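You operate a simulated robot arm through the tools that you are given. There is no shell and no other tool. Be economical: measure what you need, move in short steps, check, and stop when the job is done.

You are at the controls of a simulated robot arm. One attempt, no reset.

## Task
Serve one portion of cereal, set the bowl on the mat and empty the open milk carton over it.
Fine: knob back at 0, the empty carton in the bin.

The check looks at the end state, three seconds after you hand in, the way a careful person would. Anything else that was tipped, shoved, dropped, spilled or broken makes it a failure.

## Robot
A 7-joint arm with a two-finger parallel gripper on a trunk, on a base that drives. Base frame: it is fixed to the floor where the robot stands at the start and does not move with it; the origin is under the middle of the robot, x ahead of it, y to its left, z up. Readings come in mm, rad, newtons and seconds.
With the tool pointing down near the work surface it reaches from about 340 to 780 mm from the robot's upright axis, wherever it stands. Its first joint turns from -2.897 to 2.897 rad. Places, roughly: dispenser knob [600, 400, 1200]; dispenser stand [700, 400, 900]; inside the waste bin [500, -900, 600]; milk carton [750, -1250, 1000]; place mat [500, 100, 900]. Payload 3.91 kg.
Tool frame: the origin (TCP) lies between the finger pads and is the grasp point; the fingertips stand 30 mm ahead of it; z points along the fingers, y is the line along which they close. The gripper opens to 110 mm. The fingers are 20 mm wide and 10 mm thick; the gripper's body (48 by 112 mm) begins 55 mm behind the TCP.
Orientation is that of the tool frame in the base frame, as a unit quaternion [w, x, y, z]. With the fingers straight down and closing along the base's y, the tool's x points along the base's -x, its y along +y and its z along -z.

## Interface
- The arm moves only by the tool play_rows. Its argument "targets" is a list of rows, each an object (a shift or turn left out is 0, a gripper value left out holds the last) with "claw": the closure, from 0 (fully open) to 1 (shut); "translation": the shift along the tool's x, y, z in m, a list of three; "rotation": the turn, a rotation vector about the tool's x, y, z in rad, a list of three. In form: [{"claw": claw, "translation": [tx, ty, tz], "rotation": [ax, ay, az]}, ...]. A call has 1 to 20 rows; each row is the pose to reach, as a shift and turn from the pose commanded when the call began, along the tool's axes at that moment. A row lasts 0.2 s, in which the tool goes at most 50 mm and 0.15 rad; a call with a longer step from one row to the next is refused whole, and so is a gripper value outside its range. Where a pose cannot be reached the arm comes as near as it can. A force on the tool above 40 N (or 10 N above the force at the start of the call, whichever is more), or a blocked arm, ends the call early, and 0.2 s more pass. The fingers move at their own pace (about 153 mm/s each) and stop on an object; they squeeze with about 37 N. The grip force told is the motor's: it shows also when the fingers shut on nothing. Time passes only in rows, and 0.2 s behind the last, so rows that repeat a pose let the fingers close. The reply holds the time, the measured pose of the TCP, the force on the tool along the base axes, the opening and the grip force, in the units named above and with some noise, with the torque about the TCP (base axes, N m) and any sound that the robot's microphone picked up.
- Cameras (640 x 400 px; columns grow to the right, rows downward): "scene" is now at [15.4, 135.8, 1631.6]; the picture's right is [-0.14, -0.99, 0.00], its down [-0.54, 0.08, -0.84] and it looks along [0.83, -0.12, -0.55] (base axes); focal length 258 px, centre (320, 200). "wrist" rides on the gripper at [77, 7, -114] in the tool frame; the picture's right is [-0.09, 1.00, 0.00], its down [-0.80, -0.07, -0.59] and it looks along [-0.59, -0.05, 0.80] (tool axes); focal length 270 px, centre (320, 200). There is no depth. A picture from a camera that has moved, and an enlarged one, comes with that camera's place and axes in the base frame and with its lens. The place of the scene camera against the robot may be out by one fixed shift of up to 25 mm in any direction.
- camera(camera): a new picture of that camera. The clock stands still meanwhile.
- slide_trunk(by): slides the trunk up (or, below 0, down) by that many mm; the arm and the scene camera ride with it, the base frame stays. It gives what a move gives, with no picture.
- base_move(legs): drives the robot by 1 to 6 legs, each [ahead, turn to the left] in mm and rad, along the robot's own axes; the way and the turn of a leg run together, so that a leg with both is an arc; at most 1500 mm and 3.142 rad a leg. The arm and the cameras ride along, it lands a little off, and it stops where it bumps. It gives what a move gives.
- pan_tilt(pan, tilt): turns the head with the scene camera to pan (to the left, within 2.705 rad either way) and tilt (down, from -0.506 to 1.204), counted from straight ahead of the robot. It gives what a move gives.
- inspect(camera, box): a new picture of the part [left, top, right, bottom] of that camera's present view, enlarged. The clock stands still meanwhile.
- sign_off(): hands the job in; it is judged then, once.

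Go step by step. Nothing tells you exact positions but the pictures and the camera data: compare them with the known pose of the tool, close in by small moves and look again before you grip or let go. The budget is 120 turns and 90 pictures, counting those below and the enlarged ones. Unless the task says otherwise, let go and move clear before handing in.

The tools are called after "Call:" by a JSON object that holds its "api" and its "payload". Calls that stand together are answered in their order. play_rows: Moves the arm, as the interface text tells. Its arguments: {"type":"object","properties":{"targets":{"type":"array","items":{"type":"object","properties":{"claw":{"type":"number"},"translation":{"type":"array","items":{"type":"number"}},"rotation":{"type":"array","items":{"type":"number"}}}}}},"required":["targets"]} The other tools are called the same way: slide_trunk (by) slides the trunk up or down; base_move (legs) drives the base; pan_tilt (pan, tilt) turns the head that bears the scene camera; camera (camera) takes a picture; inspect (camera, box) takes an enlarged picture of a part of a camera's view; sign_off () hands the job in.

At the start:

```text
time_s: 0.0
ee_pos: [491.5, -34.7, 1359.4]
orientation: [0.0, 0.0, 1.0, -0.001]
contact_force: [0.4, 0.3, 0.0]
wrist_torque: [-0.02, 0.02, -0.01]
opening: 109.8
grasp_force: 0.2
trunk travel left (down, up): [-575.0, 35.0]
robot x, y, heading: [-0.2, 0.4, -0.005]
head pan, tilt: [-0.138, 0.581]
```

scene: 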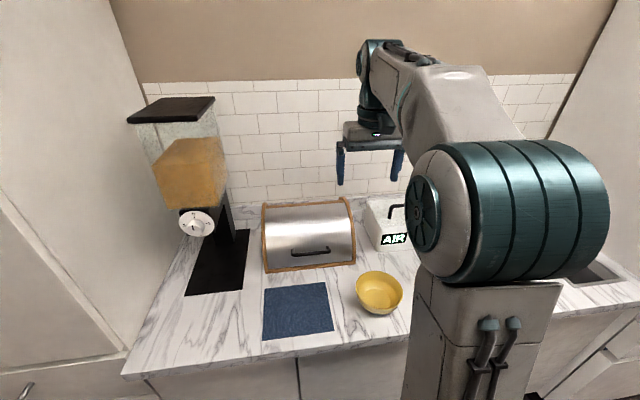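
wrist: 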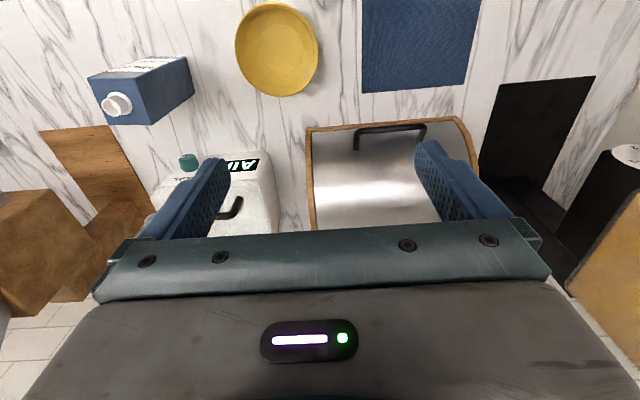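

I see the dispenser on the left, a bread box, the blue mat, a yellow bowl, and a capped carton right of the bowl. I'll look closer at the dispenser knob and to the right side of the counter.

Call:
{"api": "inspect", "payload": {"camera": "scene", "box": [120, 90, 280, 300]}}

Call:
{"api": "pan_tilt", "payload": {"pan": -1.0, "tilt": 0.6}}

Call:
{"api": "camera", "payload": {"camera": "scene"}}

```text
1.90 times, centred on (200, 195) of scene
camera zoom: at [15.4, 135.8, 1631.6], right [-0.14, -0.99, 0.0], down [-0.54, 0.08, -0.84], along [0.83, -0.12, -0.55], focal length 491 px, centre (549, 210)
```

zoom: 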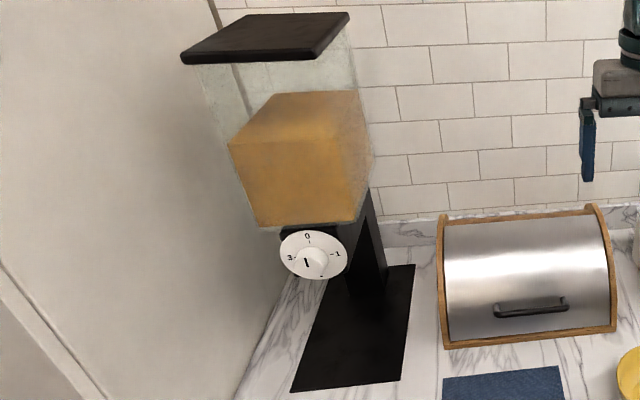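

```text
time_s: 1.2
ee_pos: [489.4, -33.8, 1360.1]
orientation: [0.0, 0.0, 1.0, 0.0]
contact_force: [-0.6, -0.7, 0.8]
wrist_torque: [-0.05, 0.02, -0.03]
opening: 110.1
grasp_force: 0.1
trunk travel left (down, up): [-575.0, 35.0]
robot x, y, heading: [0.0, 1.3, 0.001]
head pan, tilt: [-1.0, 0.6]
```

```text
86 pictures are left
camera scene: at [-24.9, 73.7, 1629.9], right [-0.84, -0.54, 0.0], down [-0.31, 0.48, -0.83], along [0.45, -0.69, -0.56], focal length 258 px, centre (320, 200)
```

scene: 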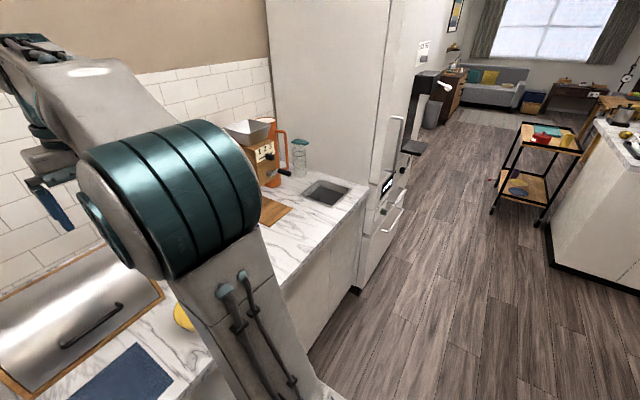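

The bin is the hole in the counter near (565,-882). The carton seems to be behind or in the tall white fridge unit, so I'll look there and at the knob closely.

Call:
{"api": "inspect", "payload": {"camera": "scene", "box": [220, 30, 460, 270]}}

Call:
{"api": "inspect", "payload": {"camera": "wrist", "box": [0, 20, 340, 240]}}

Call:
{"api": "pan_tilt", "payload": {"pan": 0.3, "tilt": 0.6}}

Call:
{"api": "inspect", "payload": {"camera": "scene", "box": [240, 130, 400, 230]}}

```text
1.67 times, centred on (340, 150) of scene
camera zoom: at [-24.9, 73.7, 1629.9], right [-0.84, -0.54, 0.0], down [-0.31, 0.48, -0.83], along [0.45, -0.69, -0.56], focal length 430 px, centre (287, 283)
```

zoom: 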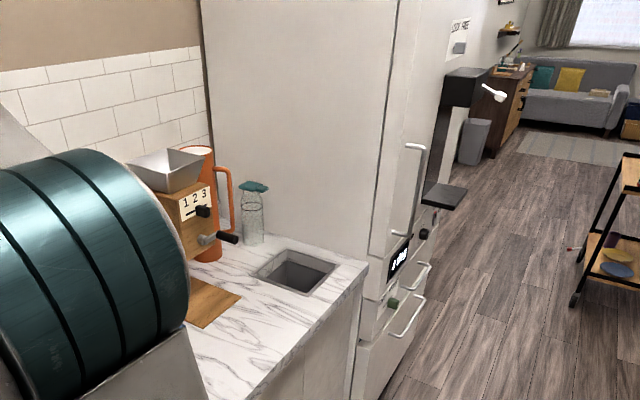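

```text
1.82 times, centred on (170, 130) of wrist
camera zoom: at [415.6, -27.9, 1474.6], right [0.09, 1.0, 0.0], down [0.8, -0.07, 0.59], along [0.59, -0.05, -0.8], focal length 491 px, centre (593, 327)
```

zoom: 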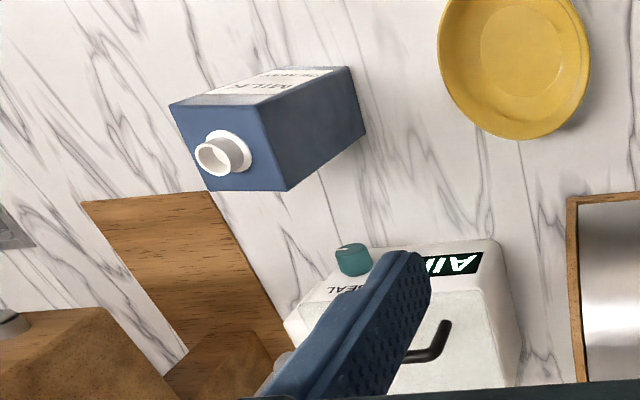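

```text
time_s: 2.6
ee_pos: [492.5, -35.5, 1359.4]
orientation: [0.0, 0.0, 1.0, 0.001]
contact_force: [-0.1, -0.2, 0.5]
wrist_torque: [0.01, -0.01, 0.01]
opening: 110.0
grasp_force: 0.0
trunk travel left (down, up): [-575.0, 35.0]
robot x, y, heading: [0.8, 2.1, -0.003]
head pan, tilt: [0.3, 0.6]
```

```text
4.00 times, centred on (320, 180) of scene
camera zoom: at [11.7, 174.1, 1629.9], right [0.29, -0.96, 0.0], down [-0.54, -0.17, -0.83], along [0.79, 0.24, -0.56], focal length 1031 px, centre (320, 280)
```

zoom: 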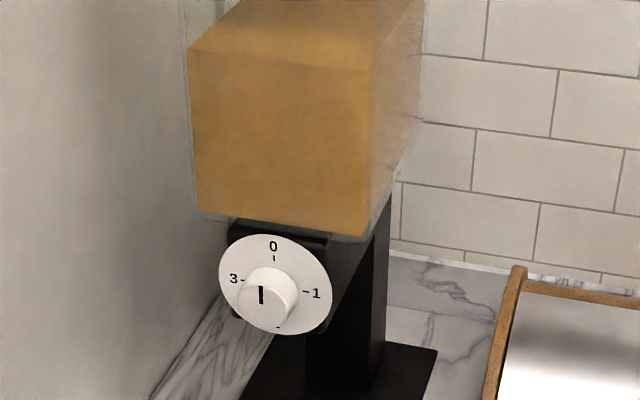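

The knob faces -x with 0 on top, 1 right, 3 left. There's an open upright carton on the counter near (506,-357), but the listing says the milk is around (750,-1250), in the fridge; I'll read the labels before deciding.

Call:
{"api": "inspect", "payload": {"camera": "wrist", "box": [80, 40, 210, 140]}}

Call:
{"api": "pan_tilt", "payload": {"pan": -1.1, "tilt": 0.5}}

Call:
{"api": "inspect", "payload": {"camera": "scene", "box": [320, 80, 420, 260]}}

Call:
{"api": "inspect", "payload": {"camera": "scene", "box": [350, 0, 460, 140]}}

```text
4.00 times, centred on (145, 90) of wrist
camera zoom: at [415.6, -27.9, 1474.6], right [0.09, 1.0, 0.0], down [0.8, -0.07, 0.59], along [0.59, -0.05, -0.8], focal length 1081 px, centre (1020, 640)
```

zoom: 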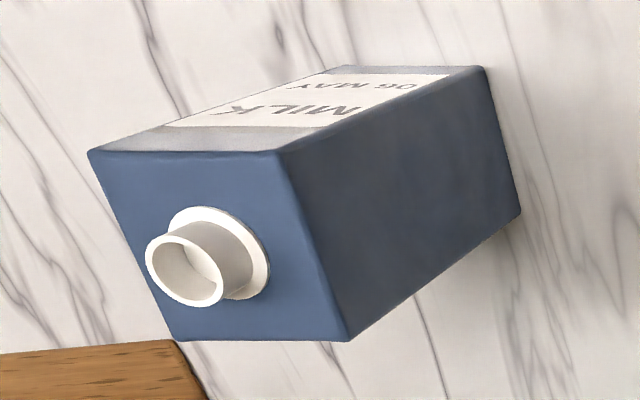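

```text
time_s: 4.2
ee_pos: [491.1, -33.4, 1359.0]
orientation: [0.0, 0.0, 1.0, 0.0]
contact_force: [-0.1, 0.0, -0.9]
wrist_torque: [0.01, 0.0, -0.01]
opening: 109.9
grasp_force: 0.2
trunk travel left (down, up): [-575.0, 35.0]
robot x, y, heading: [-3.7, -4.6, 0.0]
head pan, tilt: [-1.1, 0.499]
```

```text
2.22 times, centred on (370, 170) of scene
camera zoom: at [-31.4, 67.0, 1639.0], right [-0.89, -0.45, 0.0], down [-0.22, 0.43, -0.88], along [0.4, -0.78, -0.48], focal length 573 px, centre (209, 267)
```

zoom: 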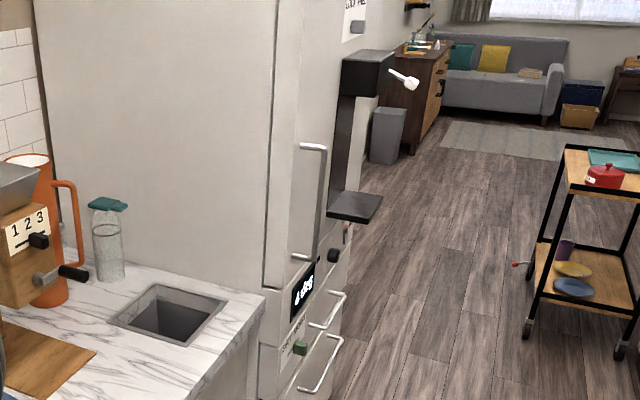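

```text
2.86 times, centred on (405, 70) of scene
camera zoom: at [-31.4, 67.0, 1639.0], right [-0.89, -0.45, 0.0], down [-0.22, 0.43, -0.88], along [0.4, -0.78, -0.48], focal length 736 px, centre (77, 571)
```

zoom: 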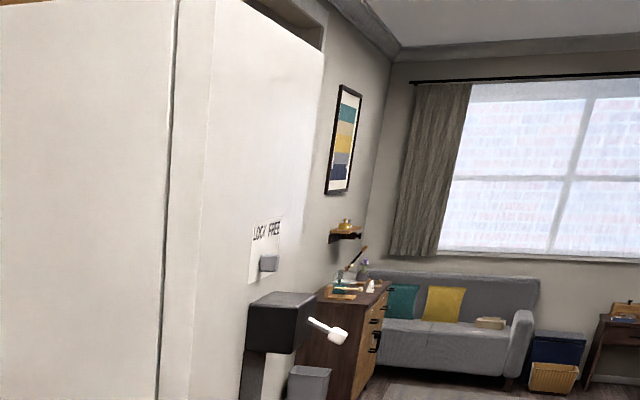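

The counter carton reads "MILK 06 MAY", so there may be a date to compare with. I'll look around the rest of the room and at the other visible things.

Call:
{"api": "pan_tilt", "payload": {"pan": -2.4, "tilt": 0.3}}

Call:
{"api": "camera", "payload": {"camera": "scene"}}

Call:
{"api": "pan_tilt", "payload": {"pan": 2.2, "tilt": 0.3}}

Call:
{"api": "camera", "payload": {"camera": "scene"}}

Call:
{"api": "pan_tilt", "payload": {"pan": 0.6, "tilt": 0.3}}

Call:
{"api": "camera", "payload": {"camera": "scene"}}

```text
time_s: 5.6
ee_pos: [491.4, -33.7, 1358.2]
orientation: [0.0, 0.0, 1.0, 0.0]
contact_force: [0.0, -0.2, -0.5]
wrist_torque: [0.01, 0.03, -0.01]
opening: 110.1
grasp_force: 0.1
trunk travel left (down, up): [-575.0, 35.0]
robot x, y, heading: [-1.7, -0.6, -0.003]
head pan, tilt: [-2.4, 0.3]
```

```text
79 pictures are left
camera scene: at [-141.5, 84.9, 1657.4], right [-0.68, 0.74, 0.0], down [0.22, 0.2, -0.96], along [-0.7, -0.65, -0.3], focal length 258 px, centre (320, 200)
```

scene: 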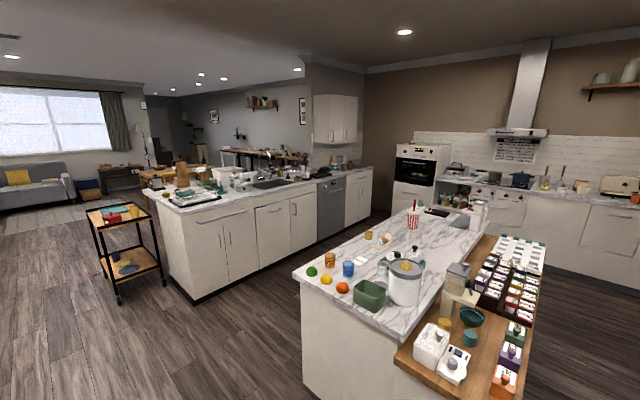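

```text
time_s: 9.3
ee_pos: [492.9, -33.0, 1360.5]
orientation: [0.0, 0.0, 1.0, 0.001]
contact_force: [-0.1, 0.4, -0.2]
wrist_torque: [0.02, -0.02, -0.04]
opening: 110.2
grasp_force: 0.0
trunk travel left (down, up): [-575.0, 35.0]
robot x, y, heading: [2.2, -0.9, -0.003]
head pan, tilt: [2.201, 0.3]
```

```text
78 pictures are left
camera scene: at [-127.7, 223.5, 1657.4], right [0.81, 0.59, 0.0], down [0.17, -0.24, -0.96], along [-0.56, 0.77, -0.3], focal length 258 px, centre (320, 200)
```

scene: 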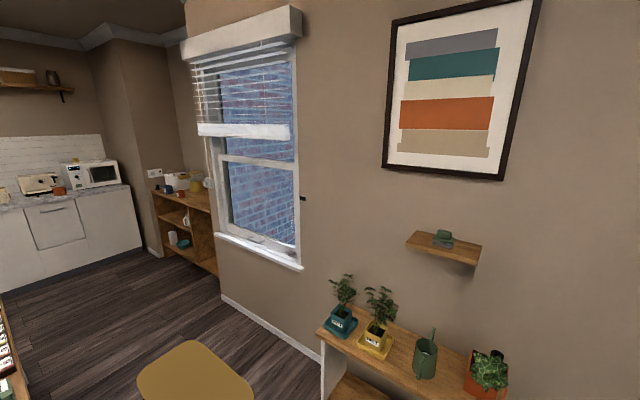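

```text
time_s: 11.0
ee_pos: [490.8, -34.9, 1358.5]
orientation: [-0.001, 0.0, 1.0, 0.0]
contact_force: [0.7, 0.1, 0.4]
wrist_torque: [0.02, 0.04, 0.0]
opening: 110.0
grasp_force: 0.0
trunk travel left (down, up): [-575.0, 35.0]
robot x, y, heading: [-3.2, 0.9, -0.004]
head pan, tilt: [0.6, 0.3]
```

```text
77 pictures are left
camera scene: at [4.3, 200.8, 1657.4], right [0.57, -0.82, 0.0], down [-0.24, -0.17, -0.96], along [0.79, 0.54, -0.3], focal length 258 px, centre (320, 200)
```

scene: 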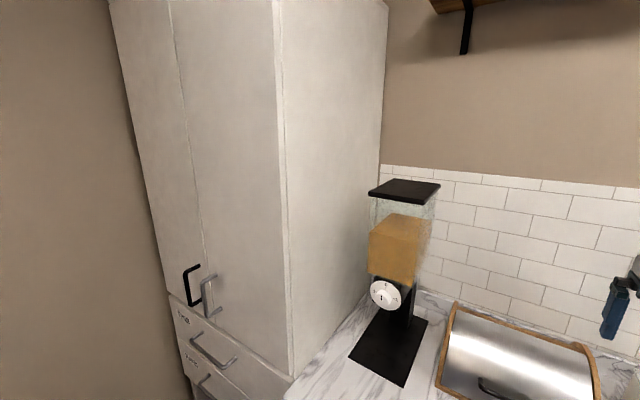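

There is an island about 0.75 m behind me, so I'll stay in the lane. I'll drive right to face the fridge and look at it before deciding between cartons.

Call:
{"api": "base_move", "payload": {"legs": [[-120, 0], [0, -1.571], [1150, 0], [0, 1.571]]}}

Call:
{"api": "pan_tilt", "payload": {"pan": 0.0, "tilt": 0.5}}

Call:
{"api": "camera", "payload": {"camera": "scene"}}

Call:
{"api": "camera", "payload": {"camera": "wrist"}}

```text
time_s: 23.6
ee_pos: [185.5, -1488.0, 1360.9]
orientation: [-0.004, 0.376, 0.927, -0.006]
contact_force: [-20.7, -5.2, 1.9]
wrist_torque: [0.25, -1.09, 0.61]
opening: 101.0
grasp_force: 0.0
trunk travel left (down, up): [-575.0, 35.0]
robot x, y, heading: [-137.2, -1121.7, -0.761]
head pan, tilt: [0.6, 0.3]
stopped in leg 4: the force on the tool passed its limit (the readings are from after the stop); the commanded pose is now the measured one
```

```text
time_s: 24.6
ee_pos: [186.8, -1486.8, 1361.3]
orientation: [-0.003, 0.373, 0.928, -0.005]
contact_force: [-27.8, -2.5, -0.5]
wrist_torque: [0.16, -1.26, 0.89]
opening: 98.9
grasp_force: 0.2
trunk travel left (down, up): [-575.0, 35.0]
robot x, y, heading: [-137.2, -1123.1, -0.757]
head pan, tilt: [0.0, 0.499]
```

```text
76 pictures are left
camera scene: at [-25.9, -1024.8, 1639.5], right [-0.69, -0.73, 0.0], down [-0.34, 0.33, -0.88], along [0.64, -0.6, -0.48], focal length 258 px, centre (320, 200)
```

scene: 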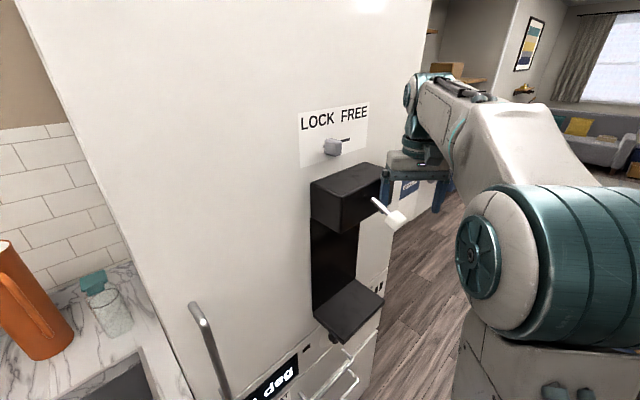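

```text
75 pictures are left
camera wrist: at [137.3, -1428.6, 1475.9], right [0.75, 0.66, -0.01], down [0.53, -0.6, 0.59], along [0.38, -0.45, -0.81], focal length 270 px, centre (320, 200)
```

wrist: 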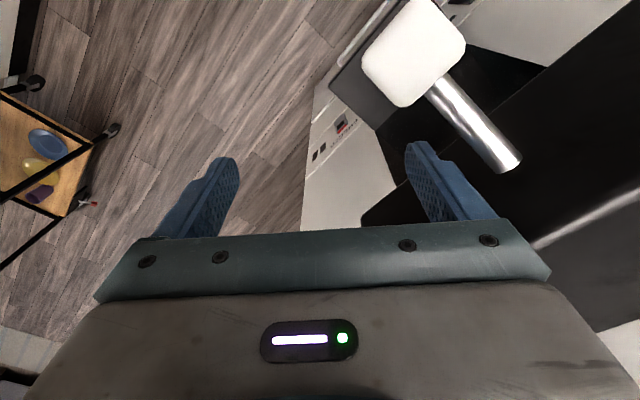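

The left finger touched the black water dispenser mounted on the fridge door. I'll turn away again, then back off and look.

Call:
{"api": "base_move", "payload": {"legs": [[0, -0.5]]}}

Call:
{"api": "pan_tilt", "payload": {"pan": 0.9, "tilt": 0.5}}

Call:
{"api": "camera", "payload": {"camera": "scene"}}

```text
time_s: 26.4
ee_pos: [-28.6, -1598.9, 1360.4]
orientation: [-0.007, 0.595, 0.804, -0.003]
contact_force: [-0.7, -0.4, 0.8]
wrist_torque: [0.05, 0.01, 0.0]
opening: 109.7
grasp_force: 0.0
trunk travel left (down, up): [-575.0, 35.0]
robot x, y, heading: [-134.5, -1118.7, -1.266]
head pan, tilt: [0.0, 0.499]
```

```text
time_s: 27.6
ee_pos: [-26.8, -1599.1, 1359.4]
orientation: [-0.007, 0.594, 0.804, -0.004]
contact_force: [0.3, -0.1, 0.4]
wrist_torque: [0.0, 0.01, -0.01]
opening: 110.0
grasp_force: 0.1
trunk travel left (down, up): [-575.0, 35.0]
robot x, y, heading: [-134.6, -1119.7, -1.264]
head pan, tilt: [0.901, 0.499]
```

```text
74 pictures are left
camera scene: at [71.8, -1036.9, 1639.0], right [-0.36, -0.93, 0.0], down [-0.45, 0.17, -0.88], along [0.82, -0.31, -0.48], focal length 258 px, centre (320, 200)
```

scene: 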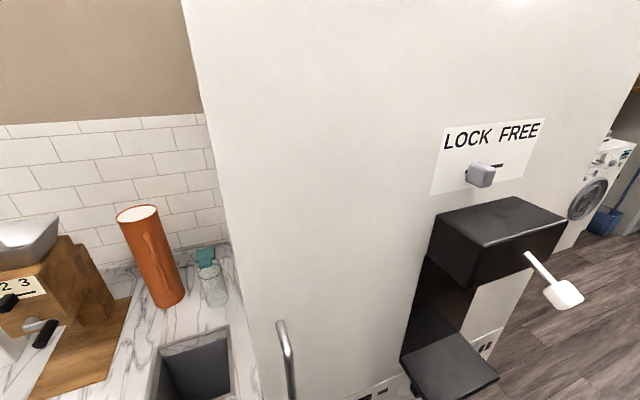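

The fridge is locked and its milk may well be a sealed spare; the counter carton is visibly open. I'll drive back, view that carton straight on and weigh it to decide.

Call:
{"api": "base_move", "payload": {"legs": [[0, -0.305], [-860, 0], [0, 1.571], [120, 0]]}}

Call:
{"api": "pan_tilt", "payload": {"pan": 0.0, "tilt": 0.75}}

Call:
{"api": "camera", "payload": {"camera": "scene"}}

Call:
{"api": "camera", "payload": {"camera": "wrist"}}

```text
time_s: 37.8
ee_pos: [476.8, -319.3, 1359.1]
orientation: [-0.003, 0.015, 1.0, -0.007]
contact_force: [-0.3, 0.1, -1.0]
wrist_torque: [-0.01, 0.02, -0.03]
opening: 110.2
grasp_force: 0.0
trunk travel left (down, up): [-575.0, 35.0]
robot x, y, heading: [-16.2, -269.5, -0.021]
head pan, tilt: [0.901, 0.499]
```

```text
time_s: 39.0
ee_pos: [474.3, -320.7, 1360.1]
orientation: [-0.002, 0.015, 1.0, -0.007]
contact_force: [0.5, -0.3, 0.3]
wrist_torque: [-0.01, -0.02, 0.02]
opening: 109.9
grasp_force: 0.1
trunk travel left (down, up): [-575.0, 35.0]
robot x, y, heading: [-15.4, -270.5, -0.017]
head pan, tilt: [0.0, 0.75]
```

```text
73 pictures are left
camera scene: at [-0.6, -122.5, 1617.0], right [-0.02, -1.0, 0.0], down [-0.68, 0.01, -0.73], along [0.73, -0.01, -0.68], focal length 258 px, centre (320, 200)
```

scene: 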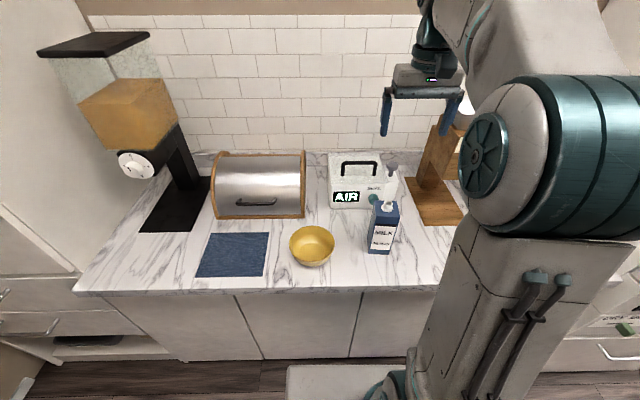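

```text
72 pictures are left
camera wrist: at [400.0, -310.3, 1474.9], right [0.12, 0.99, -0.01], down [0.8, -0.09, 0.59], along [0.59, -0.08, -0.81], focal length 270 px, centre (320, 200)
```

wrist: 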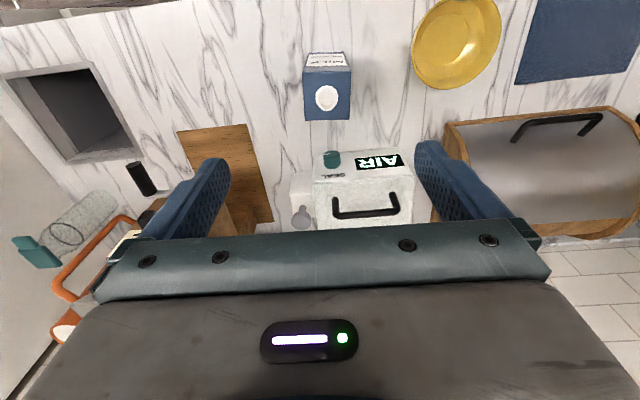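

Both views show the carton clearly. I'll zoom into it from both cameras to fix its position and look into the spout.

Call:
{"api": "inspect", "payload": {"camera": "scene", "box": [270, 175, 430, 275]}}

Call:
{"api": "inspect", "payload": {"camera": "wrist", "box": [288, 40, 384, 130]}}

```text
4.00 times, centred on (350, 225) of scene
camera zoom: at [-0.6, -122.5, 1617.0], right [-0.02, -1.0, 0.0], down [-0.68, 0.01, -0.73], along [0.73, -0.01, -0.68], focal length 1031 px, centre (200, 100)
```

zoom: 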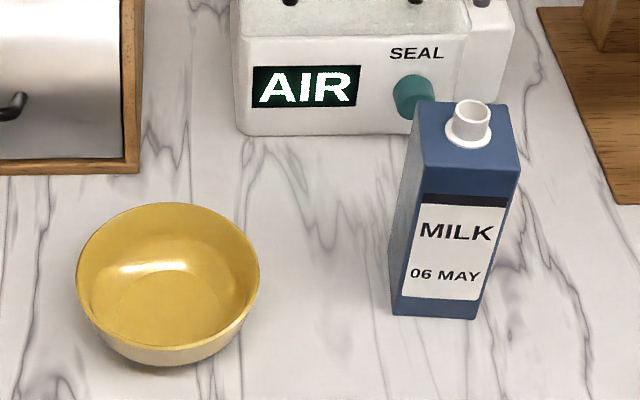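

```text
4.44 times, centred on (336, 85) of wrist
camera zoom: at [400.0, -310.3, 1474.9], right [0.12, 0.99, -0.01], down [0.8, -0.09, 0.59], along [0.59, -0.08, -0.81], focal length 1201 px, centre (249, 711)
```

zoom: 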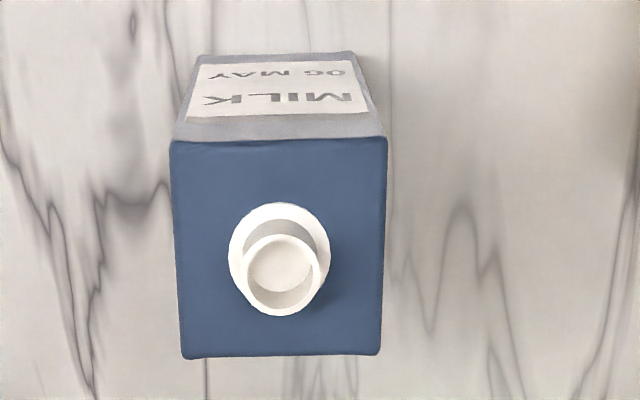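

The counter carton holds something white right up near its open spout; it's centred about (510,-316), 65 mm square, top ~1081. I'll back off slightly and turn the tool horizontal to grip it and weigh it.

Call:
{"api": "base_move", "payload": {"legs": [[-150, 0]]}}

Call:
{"api": "play_rows", "payload": {"targets": [{"claw": 0, "translation": [0, 0, 0], "rotation": [0, -0.14, 0]}, {"translation": [0, 0, 0.01], "rotation": [0, -0.28, 0]}, {"translation": [0, 0, 0.03], "rotation": [0, -0.42, 0]}, {"translation": [0, 0, 0.05], "rotation": [0, -0.56, 0]}, {"translation": [0, 0, 0.07], "rotation": [0, -0.7, 0]}, {"translation": [0, 0, 0.09], "rotation": [0, -0.84, 0]}, {"translation": [0, 0, 0.11], "rotation": [0, -0.98, 0]}, {"translation": [0, 0, 0.13], "rotation": [0, -1.12, 0]}, {"translation": [0, 0, 0.15], "rotation": [0, -1.26, 0]}, {"translation": [0, 0, 0.17], "rotation": [0, -1.4, 0]}, {"translation": [0, 0, 0.19], "rotation": [0, -1.5, 0]}, {"translation": [0, 0, 0.2], "rotation": [0, -1.571, 0]}, {"translation": [0, 0, 0.2], "rotation": [0, -1.571, 0]}]}}

```text
time_s: 40.4
ee_pos: [326.3, -319.3, 1361.3]
orientation: [-0.003, 0.016, 1.0, -0.007]
contact_force: [0.3, 0.1, 0.0]
wrist_torque: [0.01, -0.01, -0.01]
opening: 110.1
grasp_force: 0.1
trunk travel left (down, up): [-575.0, 35.0]
robot x, y, heading: [-159.0, -267.3, -0.02]
head pan, tilt: [0.0, 0.75]
```

```text
time_s: 43.1
ee_pos: [379.0, -333.8, 1165.3]
orientation: [0.705, 0.007, 0.709, -0.016]
contact_force: [0.1, 0.3, -0.5]
wrist_torque: [0.0, -0.01, 0.05]
opening: 110.0
grasp_force: 0.1
out of reach, approached as far as the arm can: row 9, 10, 11, 12, 13
trunk travel left (down, up): [-575.0, 35.0]
robot x, y, heading: [-159.9, -268.1, -0.025]
head pan, tilt: [0.0, 0.75]
```

The tool is horizontal at (379,-334,1165). I'll lower to gripping height ahead of the carton, yaw slightly and look from the wrist.

Call:
{"api": "play_rows", "payload": {"targets": [{"translation": [0.03, 0, 0], "rotation": [0.04, 0, 0]}, {"translation": [0.07, 0.004, 0], "rotation": [0.08, 0, 0]}, {"translation": [0.11, 0.008, 0], "rotation": [0.09, 0, 0]}, {"translation": [0.13, 0.01, 0], "rotation": [0.09, 0, 0]}]}}

Call:
{"api": "camera", "payload": {"camera": "wrist"}}

Call:
{"api": "camera", "payload": {"camera": "scene"}}

```text
time_s: 44.1
ee_pos: [377.9, -325.8, 1033.9]
orientation: [0.704, 0.039, 0.707, -0.048]
contact_force: [0.1, -0.2, 0.4]
wrist_torque: [-0.01, 0.01, -0.01]
opening: 110.2
grasp_force: 0.1
out of reach, approached as far as the arm can: row 1, 2
trunk travel left (down, up): [-575.0, 35.0]
robot x, y, heading: [-161.5, -268.6, -0.023]
head pan, tilt: [0.0, 0.75]
```

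```text
69 pictures are left
camera wrist: at [265.2, -305.5, 958.8], right [0.12, 0.99, 0.07], down [-0.59, 0.01, 0.8], along [0.79, -0.14, 0.59], focal length 270 px, centre (320, 200)
```

wrist: 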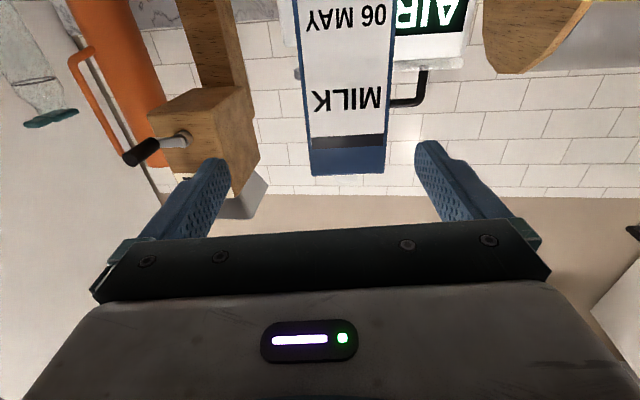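

```text
68 pictures are left
camera scene: at [-146.9, -119.6, 1617.1], right [-0.02, -1.0, 0.0], down [-0.68, 0.02, -0.73], along [0.73, -0.02, -0.68], focal length 258 px, centre (320, 200)
```

scene: 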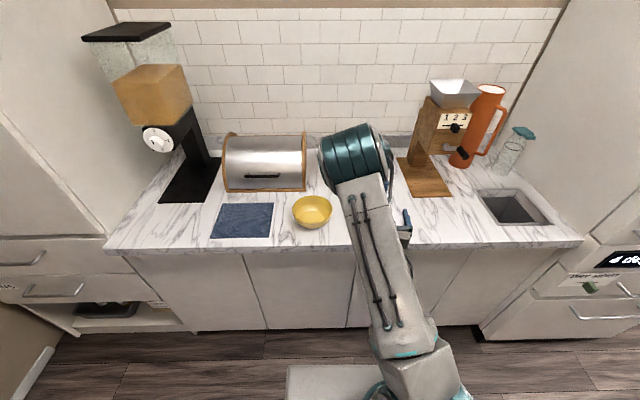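

The carton lines up with the tool axis but sits about 23 mm to the tool's left. I'll shift, advance, and look before closing.

Call:
{"api": "play_rows", "payload": {"targets": [{"translation": [0, 0.023, 0]}, {"translation": [0, 0.023, 0.03]}, {"translation": [0, 0.023, 0.06]}, {"translation": [0, 0.023, 0.09]}, {"translation": [0, 0.023, 0.12]}, {"translation": [0, 0.023, 0.12]}]}}

Call:
{"api": "camera", "payload": {"camera": "wrist"}}

```text
time_s: 45.5
ee_pos: [499.6, -317.6, 1035.1]
orientation: [0.704, 0.038, 0.707, -0.047]
contact_force: [0.5, -0.7, 0.1]
wrist_torque: [-0.01, 0.02, -0.03]
opening: 110.1
grasp_force: 0.1
trunk travel left (down, up): [-575.0, 35.0]
robot x, y, heading: [-161.0, -269.0, -0.02]
head pan, tilt: [0.0, 0.75]
```

```text
67 pictures are left
camera wrist: at [387.4, -298.2, 959.7], right [0.12, 0.99, 0.07], down [-0.59, 0.01, 0.8], along [0.8, -0.14, 0.59], focal length 270 px, centre (320, 200)
```

wrist: 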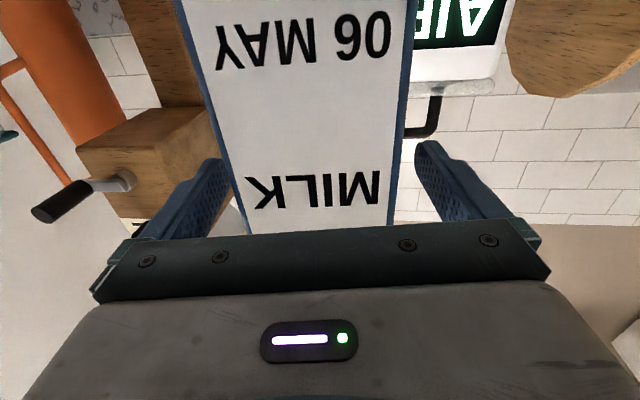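

The carton sits between the fingers. I'll close and lift 40 mm to weigh it.

Call:
{"api": "play_rows", "payload": {"targets": [{"claw": 1}, {"claw": 1}, {"claw": 1}, {"claw": 1}]}}

Call:
{"api": "play_rows", "payload": {"targets": [{"translation": [-0.01, 0, 0]}, {"translation": [-0.025, 0, 0]}, {"translation": [-0.04, 0, 0]}, {"translation": [-0.04, 0, 0]}, {"translation": [-0.04, 0, 0]}]}}

```text
time_s: 46.5
ee_pos: [499.4, -318.1, 1034.9]
orientation: [0.704, 0.039, 0.707, -0.048]
contact_force: [1.2, 0.6, 1.0]
wrist_torque: [-0.13, 0.05, 0.06]
opening: 67.5
grasp_force: 37.4
trunk travel left (down, up): [-575.0, 35.0]
robot x, y, heading: [-163.6, -269.2, -0.019]
head pan, tilt: [0.0, 0.75]
```

```text
time_s: 47.8
ee_pos: [500.6, -314.6, 1074.7]
orientation: [0.704, 0.038, 0.708, -0.049]
contact_force: [-0.6, -0.6, -1.9]
wrist_torque: [0.03, 0.02, -0.02]
opening: 67.8
grasp_force: 37.5
trunk travel left (down, up): [-575.0, 35.0]
robot x, y, heading: [-163.1, -265.1, -0.021]
head pan, tilt: [0.0, 0.75]
```

The load reads only about 2 N. I'll take a few more readings to average out noise.

Call:
{"api": "play_rows", "payload": {"targets": [{"translation": [0, 0, 0]}, {"translation": [0, 0, 0]}]}}

Call:
{"api": "play_rows", "payload": {"targets": [{"translation": [0, 0, 0]}, {"translation": [0, 0, 0]}]}}

Call:
{"api": "play_rows", "payload": {"targets": [{"translation": [0, 0, 0]}, {"translation": [0, 0, 0]}]}}

Call:
{"api": "play_rows", "payload": {"targets": [{"translation": [0, 0, 0]}, {"translation": [0, 0, 0]}]}}

Call:
{"api": "camera", "payload": {"camera": "wrist"}}

```text
time_s: 48.4
ee_pos: [499.8, -315.7, 1074.4]
orientation: [0.704, 0.039, 0.708, -0.049]
contact_force: [0.6, 0.0, -3.1]
wrist_torque: [0.01, 0.0, -0.01]
opening: 67.8
grasp_force: 36.7
trunk travel left (down, up): [-575.0, 35.0]
robot x, y, heading: [-162.4, -269.3, -0.023]
head pan, tilt: [0.0, 0.75]
```

```text
time_s: 49.0
ee_pos: [500.1, -316.4, 1074.8]
orientation: [0.704, 0.039, 0.708, -0.048]
contact_force: [-0.1, -0.2, -1.7]
wrist_torque: [0.0, 0.02, 0.02]
opening: 68.1
grasp_force: 37.1
trunk travel left (down, up): [-575.0, 35.0]
robot x, y, heading: [-161.0, -269.7, -0.022]
head pan, tilt: [0.0, 0.75]
```

```text
time_s: 49.5
ee_pos: [499.4, -315.9, 1075.8]
orientation: [0.704, 0.037, 0.708, -0.048]
contact_force: [0.3, 0.4, -2.0]
wrist_torque: [0.01, 0.04, -0.04]
opening: 67.6
grasp_force: 36.9
trunk travel left (down, up): [-575.0, 35.0]
robot x, y, heading: [-160.9, -265.6, -0.024]
head pan, tilt: [0.0, 0.75]
```

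```text
time_s: 50.1
ee_pos: [500.5, -316.0, 1074.4]
orientation: [0.704, 0.038, 0.708, -0.048]
contact_force: [0.3, 0.1, -2.6]
wrist_torque: [-0.03, 0.0, 0.04]
opening: 67.6
grasp_force: 37.5
trunk travel left (down, up): [-575.0, 35.0]
robot x, y, heading: [-160.0, -264.4, -0.023]
head pan, tilt: [0.0, 0.75]
```

```text
66 pictures are left
camera wrist: at [387.9, -296.6, 999.4], right [0.12, 0.99, 0.07], down [-0.59, 0.01, 0.8], along [0.8, -0.14, 0.59], focal length 270 px, centre (320, 200)
```

wrist: 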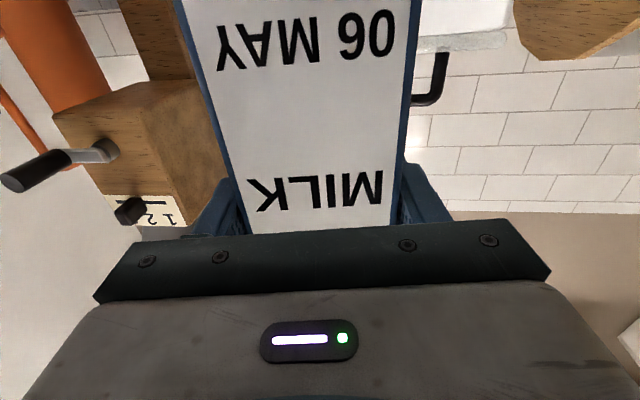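

The carton holds roughly 0.2 kg, so it does contain milk. The listing still puts a milk carton in the fridge, so I'll put this one back exactly where it stood and peek in the fridge before committing.

Call:
{"api": "play_rows", "payload": {"targets": [{"translation": [0.015, 0, 0]}, {"translation": [0.03, 0, 0]}, {"translation": [0.038, 0, 0]}, {"translation": [0.04, 0, 0]}, {"translation": [0.04, 0, 0]}]}}

Call:
{"api": "play_rows", "payload": {"targets": [{"claw": 0}, {"claw": 0}, {"claw": 0}, {"translation": [0, 0, -0.04]}, {"translation": [0, 0, -0.08]}, {"translation": [0, 0, -0.12]}, {"translation": [-0.04, 0, -0.14]}, {"translation": [-0.08, 0, -0.14]}, {"translation": [-0.12, 0, -0.14]}, {"translation": [-0.16, 0, -0.14]}, {"translation": [-0.2, 0, -0.14]}]}}

Call:
{"api": "camera", "payload": {"camera": "scene"}}

```text
time_s: 51.4
ee_pos: [499.5, -318.0, 1035.9]
orientation: [0.704, 0.039, 0.707, -0.048]
contact_force: [-0.4, 0.2, -2.7]
wrist_torque: [0.0, -0.01, 0.03]
opening: 67.9
grasp_force: 37.1
trunk travel left (down, up): [-575.0, 35.0]
robot x, y, heading: [-162.1, -267.8, -0.024]
head pan, tilt: [0.0, 0.75]
```

```text
time_s: 53.8
ee_pos: [362.4, -295.9, 1239.4]
orientation: [0.704, 0.039, 0.707, -0.047]
contact_force: [-0.6, 0.5, 0.5]
wrist_torque: [-0.01, -0.01, 0.02]
opening: 110.1
grasp_force: 0.0
out of reach, approached as far as the arm can: row 7, 8, 9, 10, 11
trunk travel left (down, up): [-575.0, 35.0]
robot x, y, heading: [-158.9, -267.8, -0.022]
head pan, tilt: [0.0, 0.75]
```

```text
65 pictures are left
camera scene: at [-148.5, -119.6, 1617.0], right [-0.02, -1.0, 0.0], down [-0.68, 0.01, -0.73], along [0.73, -0.02, -0.68], focal length 258 px, centre (320, 200)
```

scene: 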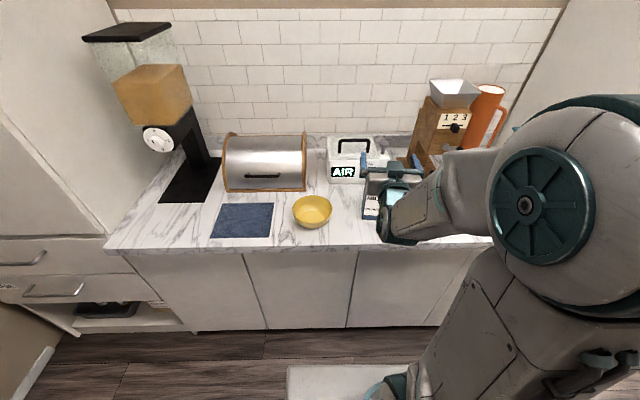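

The carton is back in place, upright. Now I'll back off, drive rearward along the counter with the arm trailing, and turn to face the fridge handle.

Call:
{"api": "base_move", "payload": {"legs": [[-140, 0], [0, 1.59], [-720, 0], [0, -1.571]]}}

Call:
{"api": "pan_tilt", "payload": {"pan": -0.4, "tilt": 0.45}}

Call:
{"api": "camera", "payload": {"camera": "scene"}}

```text
time_s: 66.2
ee_pos: [222.3, -999.4, 1238.0]
orientation: [0.705, 0.029, 0.708, -0.038]
contact_force: [0.0, 0.7, 0.7]
wrist_torque: [0.01, 0.03, 0.0]
opening: 109.7
grasp_force: 0.1
trunk travel left (down, up): [-575.0, 35.0]
robot x, y, heading: [-303.2, -981.3, 0.003]
head pan, tilt: [0.0, 0.75]
```

```text
time_s: 67.1
ee_pos: [221.8, -998.2, 1237.4]
orientation: [0.705, 0.029, 0.708, -0.038]
contact_force: [-0.2, -0.4, -0.1]
wrist_torque: [-0.01, 0.0, 0.0]
opening: 109.8
grasp_force: 0.1
trunk travel left (down, up): [-575.0, 35.0]
robot x, y, heading: [-302.5, -984.7, 0.003]
head pan, tilt: [-0.4, 0.45]
```

```text
64 pictures are left
camera scene: at [-291.9, -872.0, 1643.4], right [-0.38, -0.92, 0.0], down [-0.4, 0.17, -0.9], along [0.83, -0.35, -0.44], focal length 258 px, centre (320, 200)
```

scene: 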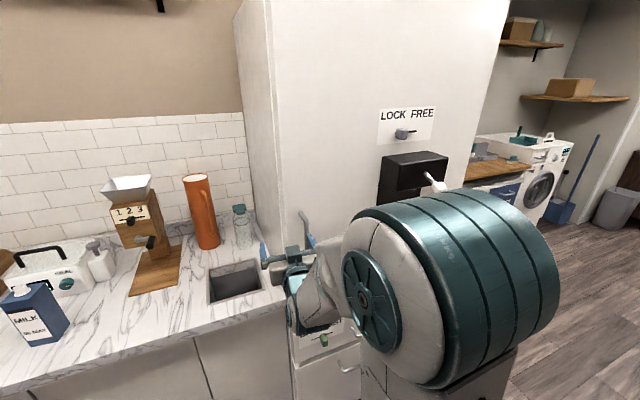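

Call:
{"api": "inspect", "payload": {"camera": "scene", "box": [230, 90, 470, 240]}}

Call:
{"api": "camera", "payload": {"camera": "wrist"}}

```text
2.67 times, centred on (350, 165) of scene
camera zoom: at [-291.9, -872.0, 1643.4], right [-0.38, -0.92, 0.0], down [-0.4, 0.17, -0.9], along [0.83, -0.35, -0.44], focal length 687 px, centre (240, 293)
```

zoom: 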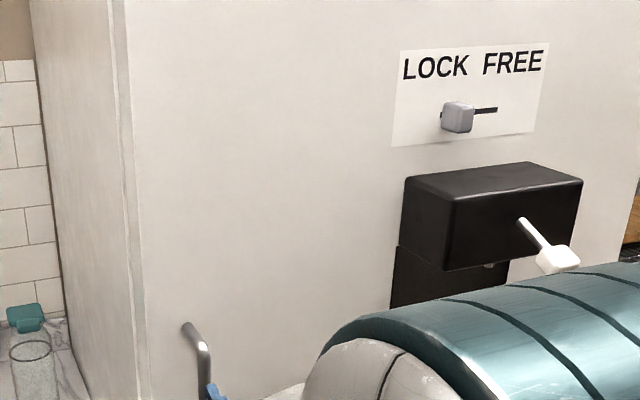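

```text
62 pictures are left
camera wrist: at [109.3, -982.7, 1162.3], right [0.1, 0.99, 0.07], down [-0.59, 0.0, 0.8], along [0.8, -0.12, 0.59], focal length 270 px, centre (320, 200)
```

wrist: 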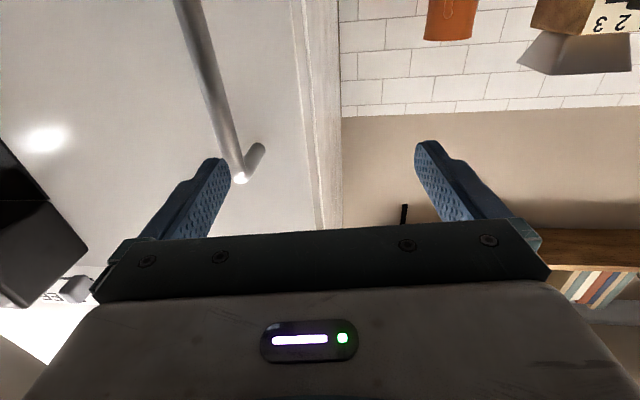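

The handle's vertical bar is about y≈-1075, x≈300, top z≈1280. I'll shift the tool right and down in front of it and look again.

Call:
{"api": "play_rows", "payload": {"targets": [{"translation": [0.03, -0.025, -0.01]}, {"translation": [0.06, -0.05, -0.01]}, {"translation": [0.06, -0.07, -0.01], "rotation": [-0.05, 0, 0]}, {"translation": [0.06, -0.07, -0.01], "rotation": [-0.095, 0, 0]}]}}

Call:
{"api": "camera", "payload": {"camera": "wrist"}}

```text
time_s: 68.1
ee_pos: [224.1, -1075.9, 1181.1]
orientation: [0.705, -0.005, 0.709, -0.004]
contact_force: [0.0, 0.8, 0.4]
wrist_torque: [0.02, -0.02, 0.02]
opening: 110.1
grasp_force: 0.1
out of reach, approached as far as the arm can: row 1, 2, 3, 4
trunk travel left (down, up): [-575.0, 35.0]
robot x, y, heading: [-302.8, -984.4, 0.004]
head pan, tilt: [-0.4, 0.45]
```

```text
61 pictures are left
camera wrist: at [110.5, -1070.3, 1105.5], right [0.0, 1.0, 0.07], down [-0.59, -0.06, 0.81], along [0.81, -0.04, 0.59], focal length 270 px, centre (320, 200)
```

wrist: 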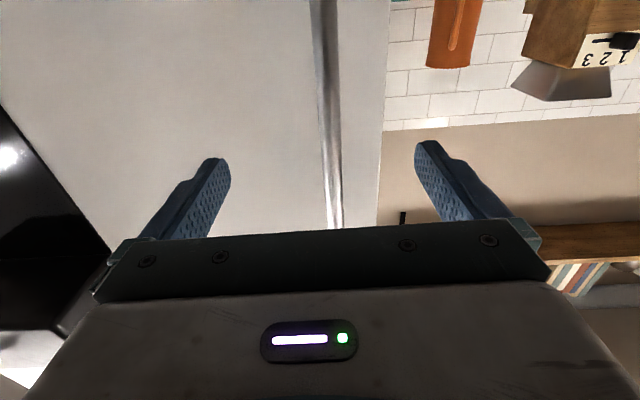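

The bar is centred between the fingers. I'll advance 60 mm and look.

Call:
{"api": "play_rows", "payload": {"targets": [{"translation": [0, 0, 0.02]}, {"translation": [0, 0, 0.04]}, {"translation": [0, 0, 0.06]}, {"translation": [0, 0, 0.06]}]}}

Call:
{"api": "camera", "payload": {"camera": "wrist"}}

Call:
{"api": "inspect", "payload": {"camera": "scene", "box": [240, 190, 360, 300]}}

```text
time_s: 69.1
ee_pos: [284.0, -1075.0, 1183.5]
orientation: [0.705, -0.004, 0.709, -0.006]
contact_force: [0.0, 0.0, -0.1]
wrist_torque: [0.02, -0.01, -0.01]
opening: 110.3
grasp_force: 0.1
trunk travel left (down, up): [-575.0, 35.0]
robot x, y, heading: [-304.4, -985.7, 0.0]
head pan, tilt: [-0.4, 0.45]
```

```text
60 pictures are left
camera wrist: at [170.1, -1069.5, 1107.1], right [0.0, 1.0, 0.07], down [-0.59, -0.06, 0.81], along [0.81, -0.04, 0.59], focal length 270 px, centre (320, 200)
```

wrist: 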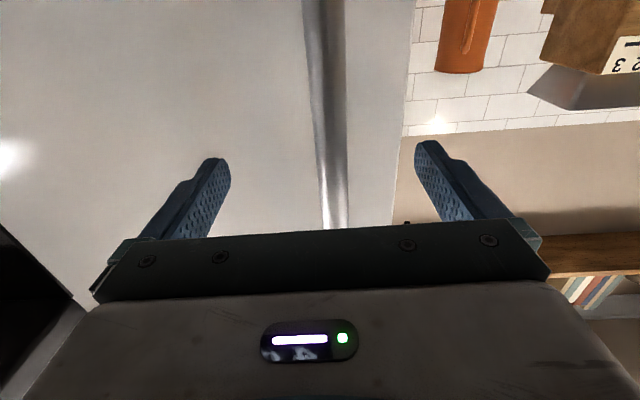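

```text
3.64 times, centred on (300, 245) of scene
camera zoom: at [-291.9, -872.2, 1643.5], right [-0.39, -0.92, 0.0], down [-0.4, 0.17, -0.9], along [0.83, -0.35, -0.44], focal length 937 px, centre (393, 36)
```

zoom: 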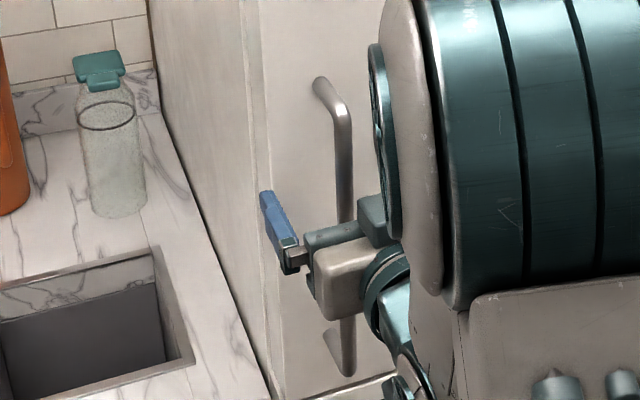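

The bar appears to be between the pads. I'll close on it.

Call:
{"api": "play_rows", "payload": {"targets": [{"claw": 0.5}, {"claw": 0.8}, {"claw": 1}, {"claw": 1}, {"claw": 1}, {"claw": 1}]}}

```text
time_s: 70.5
ee_pos: [284.5, -1069.1, 1182.9]
orientation: [0.705, -0.008, 0.709, -0.003]
contact_force: [-2.5, 30.9, -2.3]
wrist_torque: [0.92, -0.14, -0.22]
opening: 14.2
grasp_force: 44.7
trunk travel left (down, up): [-575.0, 35.0]
robot x, y, heading: [-303.7, -983.3, 0.012]
head pan, tilt: [-0.4, 0.45]
```

Gripped the bar (14 mm) with some side load; I'll relieve it by shifting left and then try a gentle pull.

Call:
{"api": "play_rows", "payload": {"targets": [{"translation": [0, 0.004, 0]}, {"translation": [0, 0.009, 0]}, {"translation": [0, 0.009, 0]}]}}

Call:
{"api": "play_rows", "payload": {"targets": [{"translation": [0, 0, -0.008]}, {"translation": [0, 0, -0.016]}, {"translation": [0, 0, -0.024]}, {"translation": [0, -0.001, -0.032]}]}}

```text
time_s: 71.3
ee_pos: [283.0, -1068.1, 1181.6]
orientation: [0.706, -0.001, 0.708, -0.008]
contact_force: [-0.6, 4.5, 2.5]
wrist_torque: [0.77, 0.44, -0.2]
opening: 13.8
grasp_force: 44.6
trunk travel left (down, up): [-575.0, 35.0]
robot x, y, heading: [-300.8, -987.0, -0.0]
head pan, tilt: [-0.4, 0.45]
```

```text
time_s: 72.3
ee_pos: [252.2, -1072.2, 1182.5]
orientation: [0.705, -0.003, 0.709, -0.005]
contact_force: [1.9, -16.2, 2.7]
wrist_torque: [0.71, -0.16, -0.05]
opening: 13.7
grasp_force: 45.4
trunk travel left (down, up): [-575.0, 35.0]
robot x, y, heading: [-301.3, -985.8, 0.006]
head pan, tilt: [-0.4, 0.45]
```

The tool moved 30 mm with little force, so the door may be opening. Checking.

Call:
{"api": "inspect", "payload": {"camera": "scene", "box": [220, 90, 460, 300]}}

```text
1.90 times, centred on (340, 195) of scene
camera zoom: at [-291.7, -875.3, 1643.7], right [-0.39, -0.92, 0.0], down [-0.4, 0.17, -0.9], along [0.83, -0.35, -0.44], focal length 491 px, centre (282, 210)
```

zoom: 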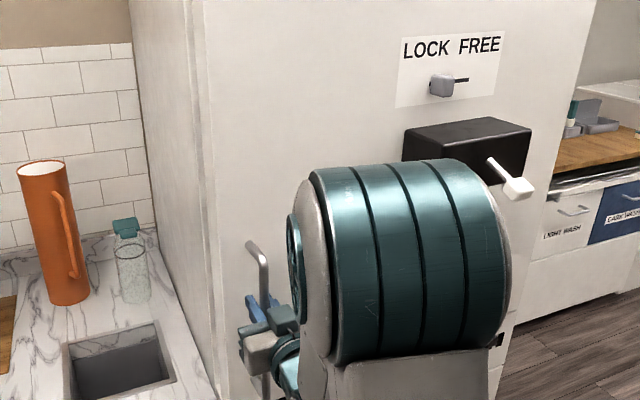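

The door is opening freely (so the lock belongs to the dispenser). I'll continue pulling in small base steps, correcting sideways along the door's arc.

Call:
{"api": "base_move", "payload": {"legs": [[-40, 0]]}}

Call:
{"api": "play_rows", "payload": {"targets": [{"translation": [0, -0.004, 0]}, {"translation": [0, -0.008, 0]}, {"translation": [0, -0.008, 0]}]}}

```text
time_s: 73.8
ee_pos: [211.4, -1079.6, 1182.5]
orientation: [0.705, 0.005, 0.709, -0.012]
contact_force: [1.2, -10.1, -2.6]
wrist_torque: [0.69, -0.2, -0.18]
opening: 13.6
grasp_force: 44.9
trunk travel left (down, up): [-575.0, 35.0]
robot x, y, heading: [-346.3, -984.0, -0.011]
head pan, tilt: [-0.4, 0.45]
stopped in leg 1: the force on the tool passed its limit (the readings are from after the stop); the commanded pose is now the measured one
```

```text
time_s: 74.6
ee_pos: [210.5, -1078.4, 1182.8]
orientation: [0.704, -0.001, 0.71, -0.009]
contact_force: [-2.8, 16.4, -7.7]
wrist_torque: [0.93, -0.53, 0.01]
opening: 13.8
grasp_force: 44.8
trunk travel left (down, up): [-575.0, 35.0]
robot x, y, heading: [-343.2, -985.3, -0.007]
head pan, tilt: [-0.4, 0.45]
```

Call:
{"api": "base_move", "payload": {"legs": [[-45, 0]]}}

Call:
{"api": "play_rows", "payload": {"targets": [{"translation": [0, -0.004, 0]}, {"translation": [0, -0.007, 0]}]}}

Call:
{"api": "base_move", "payload": {"legs": [[-45, 0]]}}

Call:
{"api": "camera", "payload": {"camera": "scene"}}

```text
time_s: 75.5
ee_pos: [166.8, -1089.6, 1182.4]
orientation: [0.705, 0.006, 0.709, -0.012]
contact_force: [4.9, -21.3, -8.8]
wrist_torque: [0.51, -0.42, 0.02]
opening: 13.6
grasp_force: 45.0
trunk travel left (down, up): [-575.0, 35.0]
robot x, y, heading: [-384.2, -984.7, -0.016]
head pan, tilt: [-0.4, 0.45]
```

```text
time_s: 76.1
ee_pos: [166.2, -1089.4, 1181.7]
orientation: [0.705, 0.003, 0.709, -0.011]
contact_force: [-1.8, 7.5, -5.2]
wrist_torque: [0.93, -0.56, -0.01]
opening: 13.7
grasp_force: 45.3
trunk travel left (down, up): [-575.0, 35.0]
robot x, y, heading: [-386.5, -986.0, -0.009]
head pan, tilt: [-0.4, 0.45]
```

```text
time_s: 77.3
ee_pos: [119.5, -1102.5, 1182.9]
orientation: [0.704, 0.015, 0.709, -0.022]
contact_force: [4.3, -11.6, -4.9]
wrist_torque: [0.57, -0.22, -0.08]
opening: 13.7
grasp_force: 45.5
trunk travel left (down, up): [-575.0, 35.0]
robot x, y, heading: [-435.6, -983.5, -0.024]
head pan, tilt: [-0.4, 0.45]
stopped in leg 1: the force on the tool passed its limit (the readings are from after the stop); the commanded pose is now the measured one
```

```text
57 pictures are left
camera scene: at [-418.5, -874.2, 1643.6], right [-0.41, -0.91, 0.0], down [-0.4, 0.18, -0.9], along [0.82, -0.37, -0.44], focal length 258 px, centre (320, 200)
```

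scene: 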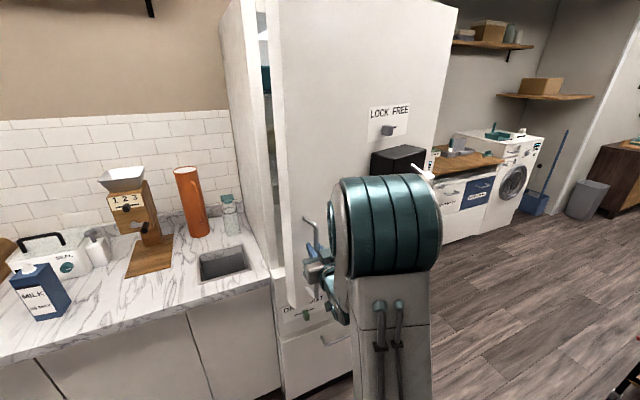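

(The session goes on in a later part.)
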